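You operate a simulated robot arm through the tools that you are given. There is no shell and no other tool. Be economical: measure what you need, move in short steps, check, and stop when the job is done.

You run a simulated robot arm. Do the job below in one go: nothing can be reset, and whatever is moved stays where it is left.

TASK
Fetch the 60 W spare bulb from the door side of the work table and stand it on the basin side of the work table.
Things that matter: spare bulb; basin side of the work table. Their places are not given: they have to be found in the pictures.

The check looks at the end state, three seconds after you hand in, the way a careful person would. Anything else that was tipped, shoved, dropped, spilled or broken makes it a failure.

THE ROBOT
A 6-joint arm with a two-finger parallel gripper, fixed in place. Base frame: the origin is at the foot of the arm, x ahead of it, y to its left, z up; the work surface is at about z = 0. Readings come in mm, degrees, newtons and seconds.
With the tool pointing down near the work surface it reaches from about 140 to 580 mm from the base axis. Its first joint turns from -66.0 to 66.0 degrees. Payload 2.1 kg.
The tool frame sits at the grasp point between the pads (the TCP): z along the fingers, y along the line on which they close. The tips reach 30 mm beyond it. Largest opening 94 mm; finger width 28, thickness 10; the body of the gripper, 50 by 96 mm, starts 55 mm behind the TCP.
Orientation is that of the tool frame in the base frame, as [roll, pitch, yaw] about the fixed x, y, z axes, in that order (R = Rz(yaw) Ry(pitch) Rx(roll)). With the fingers straight down and closing along the base's y, the tool's x points along the base's -x, its y along +y and its z along -z.

THE INTERFACE
- The arm moves only by the tool servo_tool. Its argument "motion" is a list of rows, each a list of 5 numbers: the shift along the tool's x, y, z in mm, then the turn about the tool's z in degrees, then the finger opening in mm, from 0 to 94. In form: [[dx, dy, dz, yaw, hand], ...]. A call has 1 to 10 rows; each row is the pose to reach, as a shift and turn from the pose commanded when the call began, along the tool's axes at that moment. Rows are played at 5 a second. More than 50 mm and 8.6 degrees between two rows, or a gripper value outside its range, and nothing of the call is played. A pose out of reach is approached as far as the arm can. The call stops where the force on the tool passes 40 N (or 10 N more than at its start, if that is more) or the arm is blocked; 0.2 s more then pass. Each finger travels about 72 mm/s and halts on what it meets, pressing with about 41 N; the grip force reading is that of the motor and also rises with nothing between the fingers. The clock runs only during rows and for 0.2 s after the last one: add rows that repeat a pose to give the fingers time. It gives the time, the measured TCP pose, the force on the tool (base axes), the opening and the grip force at its end, in the units of the frame above (readings bear some noise).
- Cameras (640 x 400 px; columns grow to the right, rows downward): "scene" is fixed at [65.6, -381.5, 487.3]; the picture's right is [0.66, -0.75, 0.00], its down [-0.41, -0.36, -0.84] and it looks along [0.63, 0.55, -0.54] (base axes); focal length 304 px, centre (320, 200). "wrist" rides on the gripper at [-37, 0, -58] in the tool frame; the picture's right is [0.00, -1.00, 0.00], its down [0.97, 0.00, -0.24] and it looks along [0.24, 0.00, 0.97] (tool axes); focal length 218 px, centre (320, 200).
- grab_frame(camera): a new picture of that camera. No time passes.
- locate(camera, pixels): there is no depth. For up to 12 entries [column, row, z] of the newest picture of that camera ("zoom" is the newest enlarged one), the place [x, y] in the base frame at which the ray of that pixel passes the height z, good to about 2 mm. No time passes.
- enlarge(camera, box): a new picture of the part [left, top, right, bottom] of that camera's present view, enlarged. No time passes.
- finish_job(): hands the job in; it is judged then, once.

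Keep the steps short. Do not move on a guess: measure, check each grasp and each placing, and mend mistakes. In all there are 60 turns and 20 pictures (those below and enlarged ones count). Leave the gripper open and the arm clear of the work at the hand-in unless told otherwise, and finish with a single line.

The tools are called as a command line: name --pt "numbers of a row" for each row, then --argument value for the rest, lists and objects as JSON in quotes. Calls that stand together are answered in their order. servo_tool: Moves the arm, as the interface text tells. Its arguments: {"type":"object","properties":{"motion":{"type":"array","items":{"type":"array","items":{"type":"number"}}}},"required":["motion"]} The other tools are called the same way: grab_frame (camera) takes a picture; locate (camera, pixels) gives the place at which the rays of pixels pass given heights; enlarge (camera, box) takes an enlarged picture of a part of a camera's view; finish_job () hands the job in.

At the start:

```text
t: 0.0
ee_pos: [364.2, 102.7, 254.0]
tcp_rot: [-179.9, 0.1, 180.0]
contact_force: [0.2, 0.1, 0.4]
width: 93.8
grasp_force: 0.2
```

scene: 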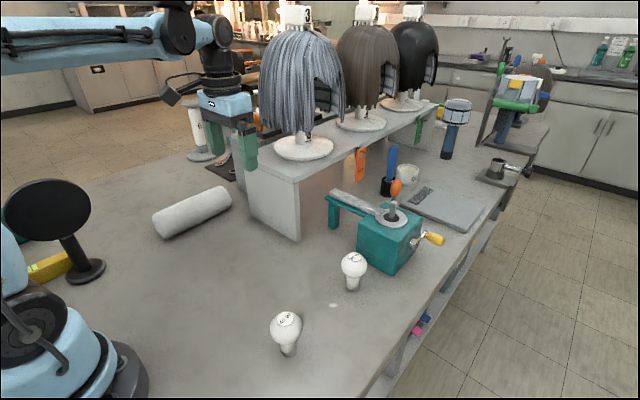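
wrist: 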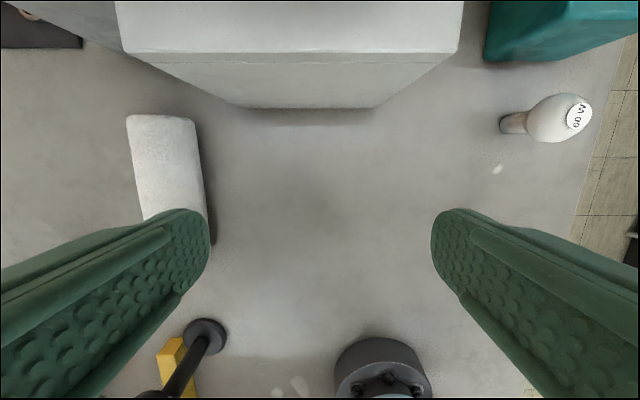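

I see two bulbs in the scene, at (286,330) and (353,268). The labels have to be read, and I need to find which side the door and the basin are on, so I'll enlarge both areas.

enlarge --camera "scene" --box '[240, 230, 400, 370]'

enlarge --camera "scene" --box '[420, 20, 640, 200]'

enlarge --camera "scene" --box '[0, 0, 260, 200]'

```text
2.86 times, centred on (320, 300) of scene
```

zoom: 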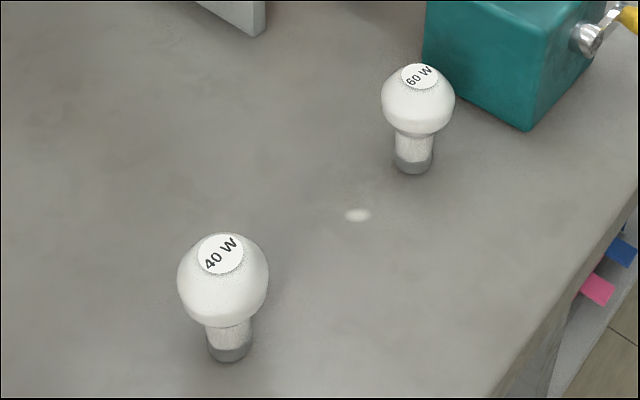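

```text
2.22 times, centred on (530, 110) of scene
```

zoom: 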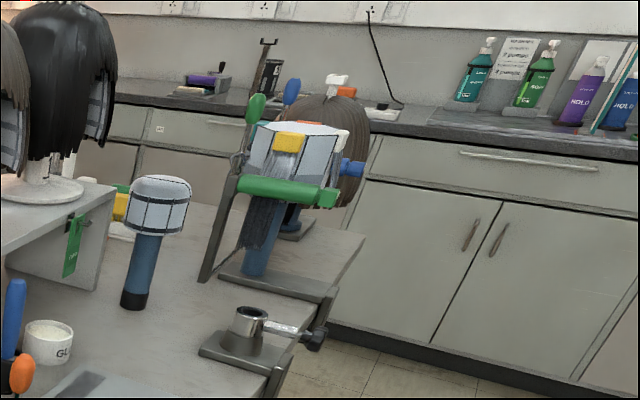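

```text
2.00 times, centred on (130, 100) of scene
```

zoom: 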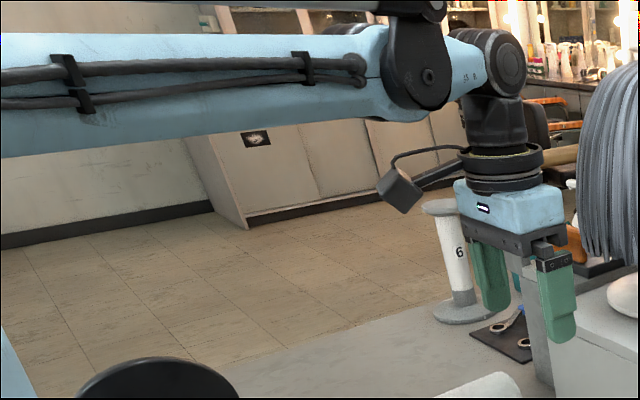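

The bulb near (353,268) is the 60 W. Tags hang on the shelf, one orange at (360,163) and one green at (438,112). They may name the sides, so I'll enlarge them along with the far counter.

enlarge --camera "scene" --box '[330, 90, 460, 190]'

enlarge --camera "scene" --box '[560, 20, 640, 90]'

enlarge --camera "scene" --box '[210, 0, 310, 65]'

```text
4.00 times, centred on (395, 140) of scene
```

zoom: 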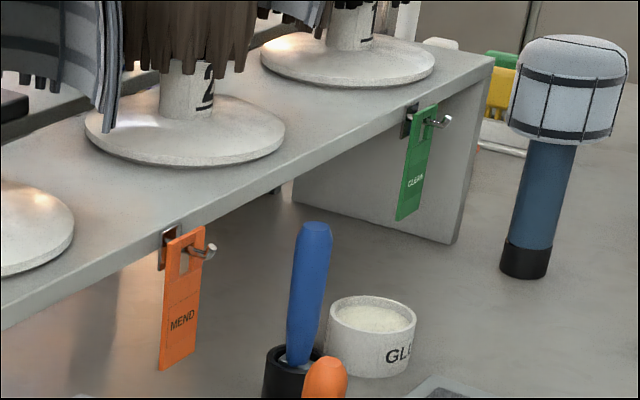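

```text
5.71 times, centred on (600, 55) of scene
```

zoom: 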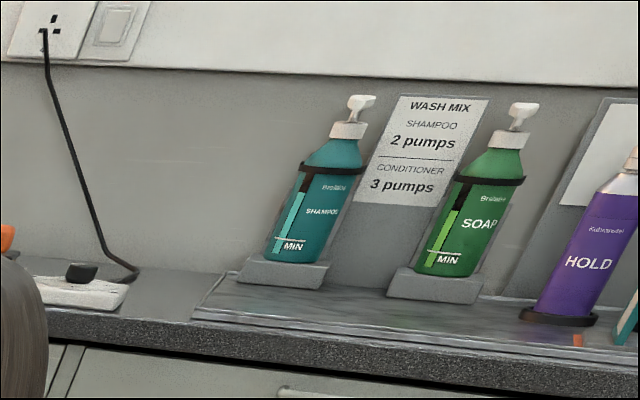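

```text
6.15 times, centred on (260, 32) of scene
```

zoom: 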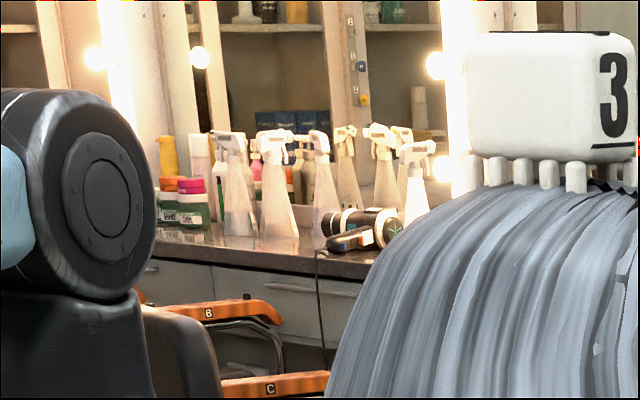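

The 60 W bulb stands on the right part of the table. I'll measure its base and top, the neighbouring bulb, and the towel roll, shelf and green box.

grab_frame --camera "wrist"

locate --camera "scene" --pixels '[[353, 288, 0], [354, 258, 85], [287, 352, 0], [300, 242, 0], [248, 205, 0], [365, 262, 0], [388, 274, 0], [170, 238, 0], [231, 205, 0], [333, 305, 0], [85, 280, 0], [370, 398, 0]]'

locate --camera "wrist" --pixels '[[506, 123, 0], [578, 117, 85], [497, 169, 0], [290, 385, 0], [205, 335, 0], [130, 118, 60], [215, 240, 0], [240, 108, 0], [375, 108, 0], [600, 150, 0], [80, 45, 0]]'

```text
11 pictures are left
```

wrist: 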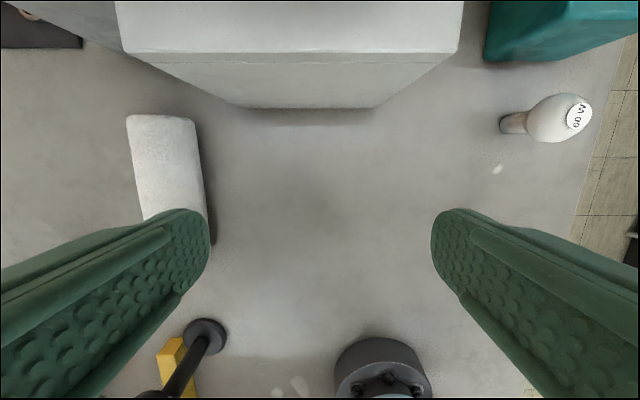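

```text
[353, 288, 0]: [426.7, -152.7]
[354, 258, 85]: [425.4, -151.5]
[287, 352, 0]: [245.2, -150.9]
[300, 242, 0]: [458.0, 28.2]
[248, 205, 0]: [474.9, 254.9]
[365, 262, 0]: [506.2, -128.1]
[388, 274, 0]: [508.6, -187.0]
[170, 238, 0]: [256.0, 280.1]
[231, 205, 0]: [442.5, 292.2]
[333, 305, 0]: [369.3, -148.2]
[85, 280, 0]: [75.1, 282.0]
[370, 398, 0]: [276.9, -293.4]
```

```text
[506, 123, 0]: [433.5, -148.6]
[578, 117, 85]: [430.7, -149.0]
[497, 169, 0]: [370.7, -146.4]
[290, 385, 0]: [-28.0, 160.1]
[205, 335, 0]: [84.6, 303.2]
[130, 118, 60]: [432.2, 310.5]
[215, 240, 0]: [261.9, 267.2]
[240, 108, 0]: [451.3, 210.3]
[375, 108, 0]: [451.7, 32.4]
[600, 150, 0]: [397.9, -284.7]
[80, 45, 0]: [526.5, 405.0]
```

The bulb base is at about (427,-152). Which side has the basin is still unclear, so I'll go up, slightly back and left to look over the left half of the table and the surroundings.

servo_tool --pt "10 10 -30 0 94" --pt "20 30 -60 0 94" --pt "35 60 -80 0 94" --pt "50 100 -90 0 94" --pt "60 140 -100 0 94" --pt "60 140 -100 0 94"

grab_frame --camera "wrist"

grab_frame --camera "scene"

```text
t: 1.4
ee_pos: [304.7, 244.0, 353.8]
tcp_rot: [-180.0, 0.1, 180.0]
contact_force: [1.1, 0.8, 0.6]
width: 93.9
grasp_force: 0.1
```

```text
10 pictures are left
```

wrist: 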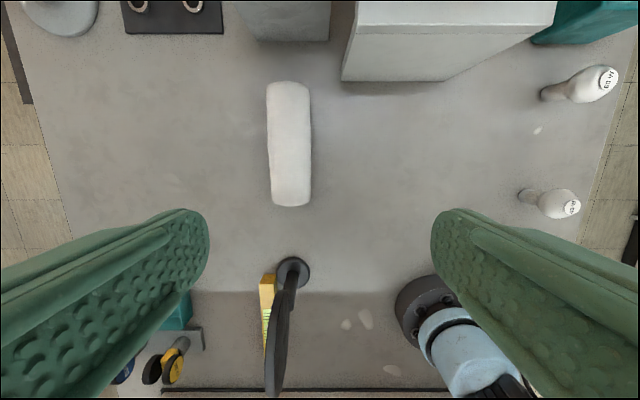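

```text
9 pictures are left
```

scene: 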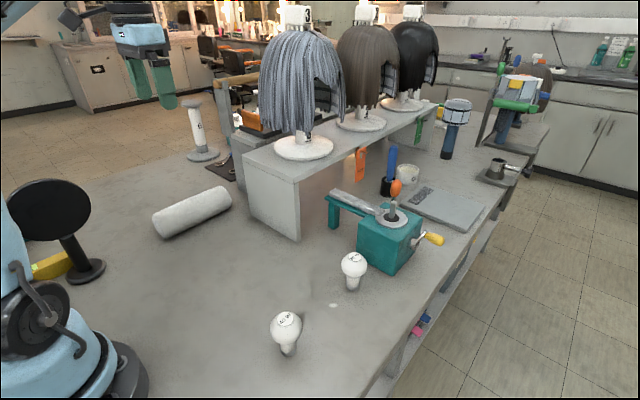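

Now the arm no longer hides the room at upper left. I'll enlarge that part to look for a basin or a door.

enlarge --camera "scene" --box '[0, 0, 160, 110]'

enlarge --camera "scene" --box '[150, 0, 290, 100]'

```text
3.64 times, centred on (80, 55) of scene
```

zoom: 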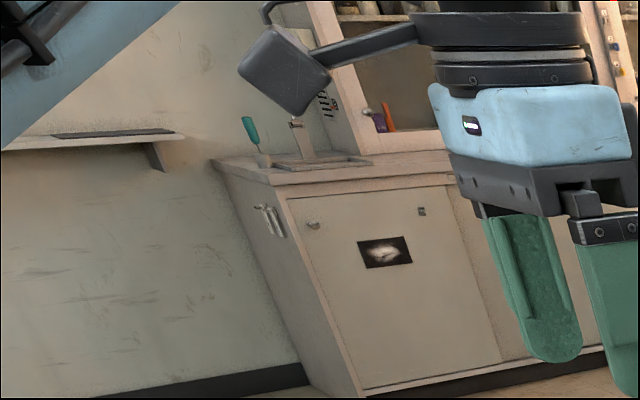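

```text
4.00 times, centred on (220, 50) of scene
```

zoom: 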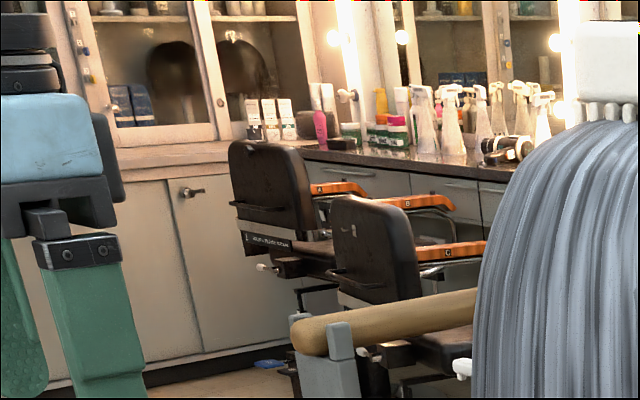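

The counter on the left (+y) has a tap and a sunken sink rim, at zoom (300,150). The basin side is therefore +y, beyond the towel roll, and the bulbs on the -y part are on the door side. First I'll measure candidate spots and the table edge in the wrist picture. Then the hand goes high to y≈-150.

locate --camera "wrist" --pixels '[[65, 235, 0], [30, 110, 0], [267, 90, 30], [272, 205, 30], [308, 205, 0], [150, 130, 0], [150, 180, 0], [95, 35, 0], [140, 33, 0], [285, 285, 0], [190, 300, 0]]'

servo_tool --pt "0 -45 0 0 94" --pt "0 -92 0 0 94" --pt "0 -140 0 0 94" --pt "0 -188 0 0 94" --pt "0 -236 0 0 94" --pt "0 -284 0 0 94" --pt "0 -330 0 0 94" --pt "-10 -370 10 0 94" --pt "-30 -396 30 0 94" --pt "-50 -396 60 0 94"

```text
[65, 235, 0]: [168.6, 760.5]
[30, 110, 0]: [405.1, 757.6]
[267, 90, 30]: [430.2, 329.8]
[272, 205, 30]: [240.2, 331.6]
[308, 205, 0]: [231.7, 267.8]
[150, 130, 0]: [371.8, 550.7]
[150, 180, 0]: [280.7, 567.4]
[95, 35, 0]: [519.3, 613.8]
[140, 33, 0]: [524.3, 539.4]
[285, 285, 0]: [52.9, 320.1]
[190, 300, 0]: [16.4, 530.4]
```

```text
t: 3.6
ee_pos: [354.7, -152.8, 294.3]
tcp_rot: [179.9, 0.1, 179.9]
contact_force: [-0.7, 0.4, 0.3]
width: 94.2
grasp_force: 0.1
```

The table spans y≈-290 to 760, with the towel roll at y≈268–332. I'll place the bulb near (330, 430), which is free and within reach. Next the hand moves above the bulb.

servo_tool --pt "-25 1 25 0 94" --pt "-50 1 50 0 94" --pt "-60 1 80 0 94" --pt "-60 1 110 0 94" --pt "-60 1 110 0 94"

grab_frame --camera "wrist"

```text
t: 4.8
ee_pos: [413.5, -150.7, 183.4]
tcp_rot: [179.9, 0.1, 180.0]
contact_force: [-0.4, -0.6, -0.8]
width: 94.3
grasp_force: 0.0
```

```text
6 pictures are left
```

wrist: 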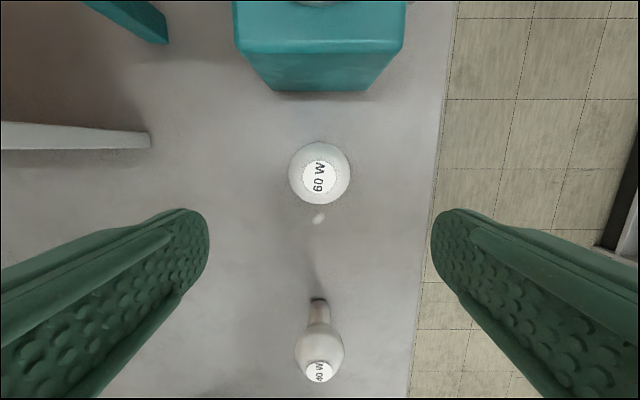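

The 60 W bulb is centred at (319,173) in the wrist view, seen almost straight from above. I'll measure its centre and width at several heights.

locate --camera "wrist" --pixels '[[319, 173, 62], [319, 176, 90], [289, 173, 62], [350, 173, 62], [319, 142, 62], [319, 204, 62], [272, 90, 0], [318, 300, 0]]'

locate --camera "scene" --pixels '[[340, 265, 60], [367, 265, 60], [352, 286, 0], [354.6, 257, 80], [354.6, 257, 90], [354.6, 257, 100]]'

```text
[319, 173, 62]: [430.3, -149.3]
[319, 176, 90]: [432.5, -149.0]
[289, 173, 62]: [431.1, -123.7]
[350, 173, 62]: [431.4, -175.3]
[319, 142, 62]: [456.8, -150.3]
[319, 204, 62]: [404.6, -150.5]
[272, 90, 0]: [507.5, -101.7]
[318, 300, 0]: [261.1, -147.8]
```

```text
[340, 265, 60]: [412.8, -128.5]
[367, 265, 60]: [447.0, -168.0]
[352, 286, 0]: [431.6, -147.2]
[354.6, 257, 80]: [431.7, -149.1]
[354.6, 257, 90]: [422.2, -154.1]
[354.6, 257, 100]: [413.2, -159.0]
```

The bulb axis is at about (431,-149.5), its top at z≈80 and the globe 51 mm wide, so the equator is at z≈55. I'll centre over it, then descend with the fingers open.

servo_tool --pt "-17 1 0 0 94" --pt "-17 1 35 0 94" --pt "-17 1 65 0 94" --pt "-17 1 90 0 94" --pt "-17 1 112 0 94" --pt "-17 1 129 0 94" --pt "-17 1 129 0 94"

grab_frame --camera "wrist"

```text
t: 6.4
ee_pos: [431.7, -149.3, 54.9]
tcp_rot: [-180.0, 0.1, 180.0]
contact_force: [0.1, 1.0, 0.6]
width: 94.0
grasp_force: 0.1
```

```text
5 pictures are left
```

wrist: 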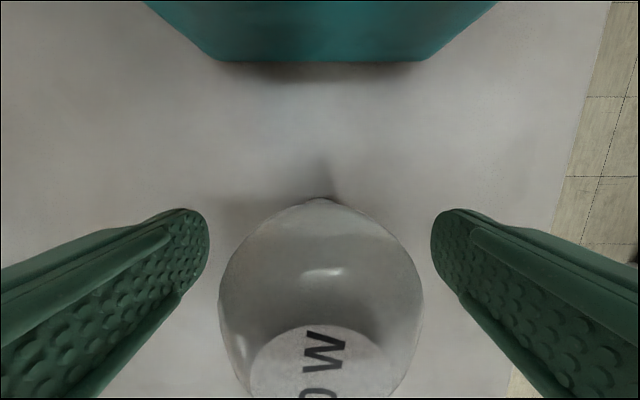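

The bulb is centred between the pads. I'll close in stages, aiming slightly below its 51 mm width.

servo_tool --pt "0 0 0 0 75" --pt "0 0 0 0 60" --pt "0 0 0 0 54" --pt "0 0 0 0 50" --pt "0 0 0 0 47" --pt "0 0 0 0 47" --pt "0 0 0 0 47"

```text
t: 8.0
ee_pos: [432.7, -149.8, 56.4]
tcp_rot: [180.0, 0.0, -180.0]
contact_force: [0.4, 0.2, 0.3]
width: 48.9
grasp_force: 41.2
```

The fingers stopped at 48.9 mm with 41 N, so the bulb is held. I'll lift it straight up.

servo_tool --pt "0 0 -8 0 47" --pt "0 0 -30 0 47" --pt "0 0 -65 0 47" --pt "0 0 -105 0 47" --pt "15 0 -145 0 47" --pt "40 0 -175 0 47" --pt "70 0 -195 0 47" --pt "100 0 -205 0 47" --pt "100 0 -205 0 47"

grab_frame --camera "wrist"

```text
t: 10.0
ee_pos: [331.0, -149.8, 258.8]
tcp_rot: [-180.0, 0.1, 180.0]
contact_force: [0.1, 0.4, -0.5]
width: 48.4
grasp_force: 40.9
```

```text
4 pictures are left
```

wrist: 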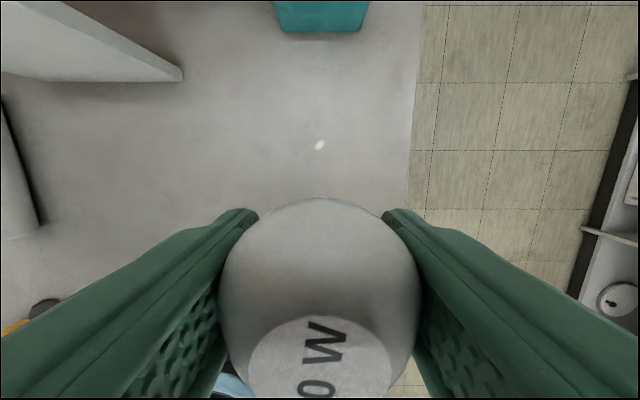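

The bulb is held upright. I'll carry it across at z≈259 along x≈331, in front of the shelf and above the towel, toward +y.

servo_tool --pt "0 30 0 0 47" --pt "0 75 0 0 47" --pt "0 120 0 0 47" --pt "0 165 0 0 47" --pt "0 210 0 0 47" --pt "0 255 0 0 47" --pt "0 300 0 0 47" --pt "0 345 0 0 47" --pt "0 370 0 0 47" --pt "0 380 0 0 47"

servo_tool --pt "0 25 0 0 47" --pt "0 60 0 0 47" --pt "0 100 0 0 47" --pt "0 140 0 0 47" --pt "0 175 0 0 47" --pt "0 195 0 0 47" --pt "0 200 0 0 47" --pt "0 200 0 0 47"

grab_frame --camera "wrist"

```text
t: 12.2
ee_pos: [332.1, 230.8, 258.5]
tcp_rot: [180.0, 0.1, -179.9]
contact_force: [-0.1, 0.0, -1.4]
width: 48.8
grasp_force: 41.5
```

```text
t: 14.0
ee_pos: [327.9, 425.5, 255.8]
tcp_rot: [-180.0, 0.1, -180.0]
contact_force: [-0.2, -0.2, -1.0]
width: 48.6
grasp_force: 40.8
out of reach, approached as far as the arm can: row 6, 7, 8
```

```text
3 pictures are left
```

wrist: 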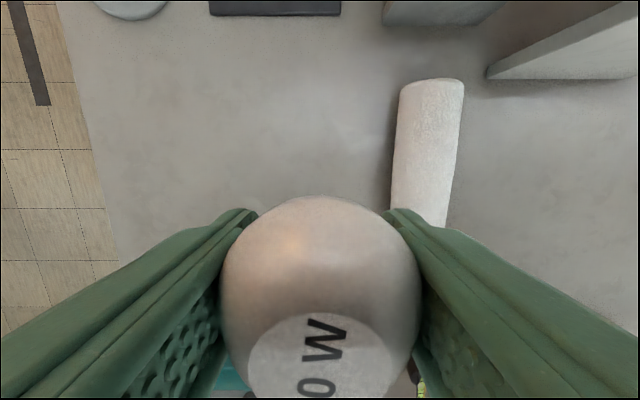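

The arm is at its reach limit, at (328,425,256). The spot is clear of the towel, whose edge is at y≈332. I'll pull back 20 mm in x and descend to z≈70.

servo_tool --pt "10 0 0 0 47" --pt "20 -2 15 0 47" --pt "20 -2 50 0 47" --pt "20 -2 90 0 47" --pt "20 -2 130 0 47" --pt "20 -2 160 0 47" --pt "20 -2 178 0 47" --pt "20 -2 185 0 47" --pt "20 -2 185 0 47"

```text
t: 16.0
ee_pos: [307.4, 423.0, 71.7]
tcp_rot: [-179.8, 0.1, 180.0]
contact_force: [0.3, 0.2, 1.1]
width: 48.4
grasp_force: 41.3
```

The height is z≈71.7, and the bulb was gripped at z≈55. I'll lower slowly and watch for contact.

servo_tool --pt "0 0 5 0 47" --pt "0 0 9 0 47" --pt "0 0 12 0 47" --pt "0 0 14 0 47" --pt "0 0 14 0 47"

```text
t: 17.2
ee_pos: [308.6, 423.7, 56.8]
tcp_rot: [-180.0, 0.2, 180.0]
contact_force: [-0.9, 0.3, -0.3]
width: 48.7
grasp_force: 41.2
```

No contact yet, so I'll go down in 1 mm steps.

servo_tool --pt "0 0 1 0 47" --pt "0 0 1 0 47"

servo_tool --pt "0 0 1 0 47" --pt "0 0 1 0 47"

```text
t: 17.8
ee_pos: [307.4, 424.4, 57.4]
tcp_rot: [180.0, 0.1, 180.0]
contact_force: [-0.1, -0.7, -0.6]
width: 48.6
grasp_force: 41.3
```

```text
t: 18.4
ee_pos: [308.5, 423.6, 56.0]
tcp_rot: [180.0, 0.2, 180.0]
contact_force: [0.8, 0.2, -0.7]
width: 48.6
grasp_force: 41.7
```

servo_tool --pt "0 0 1 0 47" --pt "0 0 1 0 47"

servo_tool --pt "0 0 0 0 47" --pt "0 0 0 0 47"

```text
t: 19.0
ee_pos: [307.6, 424.2, 54.9]
tcp_rot: [179.9, 0.1, -179.9]
contact_force: [-0.7, -0.3, 0.9]
width: 48.5
grasp_force: 41.2
```

```text
t: 19.6
ee_pos: [309.0, 424.3, 54.6]
tcp_rot: [180.0, 0.0, -180.0]
contact_force: [0.6, -0.4, -1.3]
width: 48.5
grasp_force: 41.4
```

There's still no clear force at about 54.7 mm. I'll step down another millimetre at a time.

servo_tool --pt "0 0 0.7 0 47" --pt "0 0 0.7 0 47"

servo_tool --pt "0 0 0.7 0 47" --pt "0 0 0.7 0 47"

```text
t: 20.2
ee_pos: [307.3, 423.6, 55.5]
tcp_rot: [180.0, 0.1, 180.0]
contact_force: [-2.0, -1.6, 13.7]
width: 48.4
grasp_force: 41.2
```

```text
t: 20.8
ee_pos: [308.7, 424.1, 53.7]
tcp_rot: [179.9, 0.1, -179.9]
contact_force: [-0.3, -0.6, 30.6]
width: 48.7
grasp_force: 41.1
```

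The upward force is now 30 N, so the bulb is standing on the table. I'll ease back 1.2 mm to relieve the press and open slowly.

servo_tool --pt "0 0 -0.7 0 47" --pt "0 0 -1.1 0 47" --pt "0 0 -1.1 0 47"

servo_tool --pt "0 0 0 0 50" --pt "0 0 0 0 53" --pt "0 0 0 0 58" --pt "0 0 0 0 66" --pt "0 0 0 0 80" --pt "0 0 0 0 94" --pt "0 0 0 0 94"

grab_frame --camera "wrist"

```text
t: 21.6
ee_pos: [308.6, 423.7, 53.7]
tcp_rot: [180.0, 0.1, -180.0]
contact_force: [0.0, 0.3, 5.7]
width: 48.6
grasp_force: 40.8
```

```text
t: 23.2
ee_pos: [308.3, 424.2, 54.0]
tcp_rot: [-180.0, 0.1, 180.0]
contact_force: [0.2, -0.2, -0.9]
width: 93.8
grasp_force: 0.0
```

```text
2 pictures are left
```

wrist: 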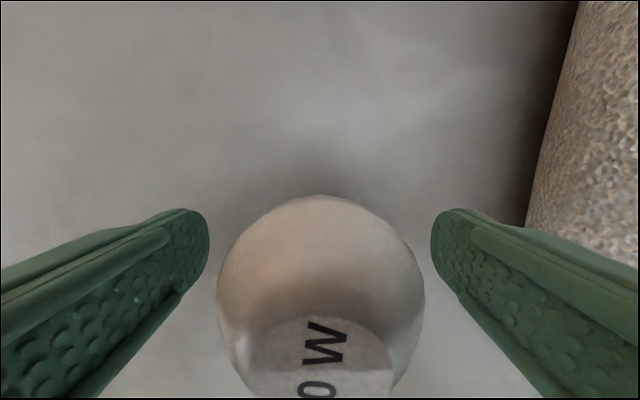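

The bulb stands upright between the open fingers. I'll rise straight up, clear of it.

servo_tool --pt "0 0 -15 0 94" --pt "0 0 -45 0 94" --pt "0 0 -85 0 94" --pt "0 0 -125 0 94" --pt "10 -10 -160 0 94" --pt "20 -40 -190 0 94" --pt "20 -80 -200 0 94" --pt "20 -120 -200 0 94" --pt "20 -130 -200 0 94"

grab_frame --camera "wrist"

grab_frame --camera "scene"

```text
t: 25.2
ee_pos: [287.7, 293.0, 254.0]
tcp_rot: [-180.0, 0.1, 180.0]
contact_force: [-0.1, 0.4, 0.7]
width: 94.1
grasp_force: 0.0
```

```text
1 pictures are left
```

wrist: 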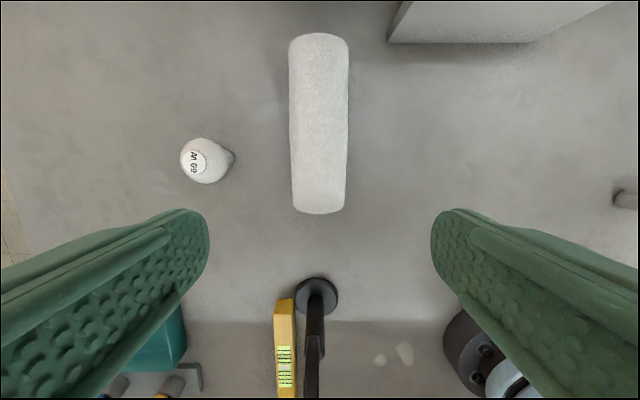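

```text
0 pictures are left
```

scene: 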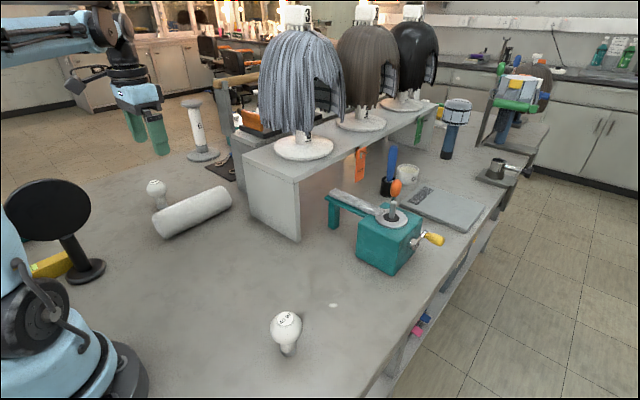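

The 60 W bulb stands upright beyond the towel roll on the basin side. The 40 W bulb, towel roll and other things are where they were, the gripper is open and the arm is clear, so I'm handing in.

finish_job

```text
The job is handed in.
```

The 60 W spare bulb now stands upright on the basin side of the work table, at about (308, 424) mm; I took +y as that side from a tap and sink rim on the counter there, with no door or side label visible, and nothing else was disturbed.
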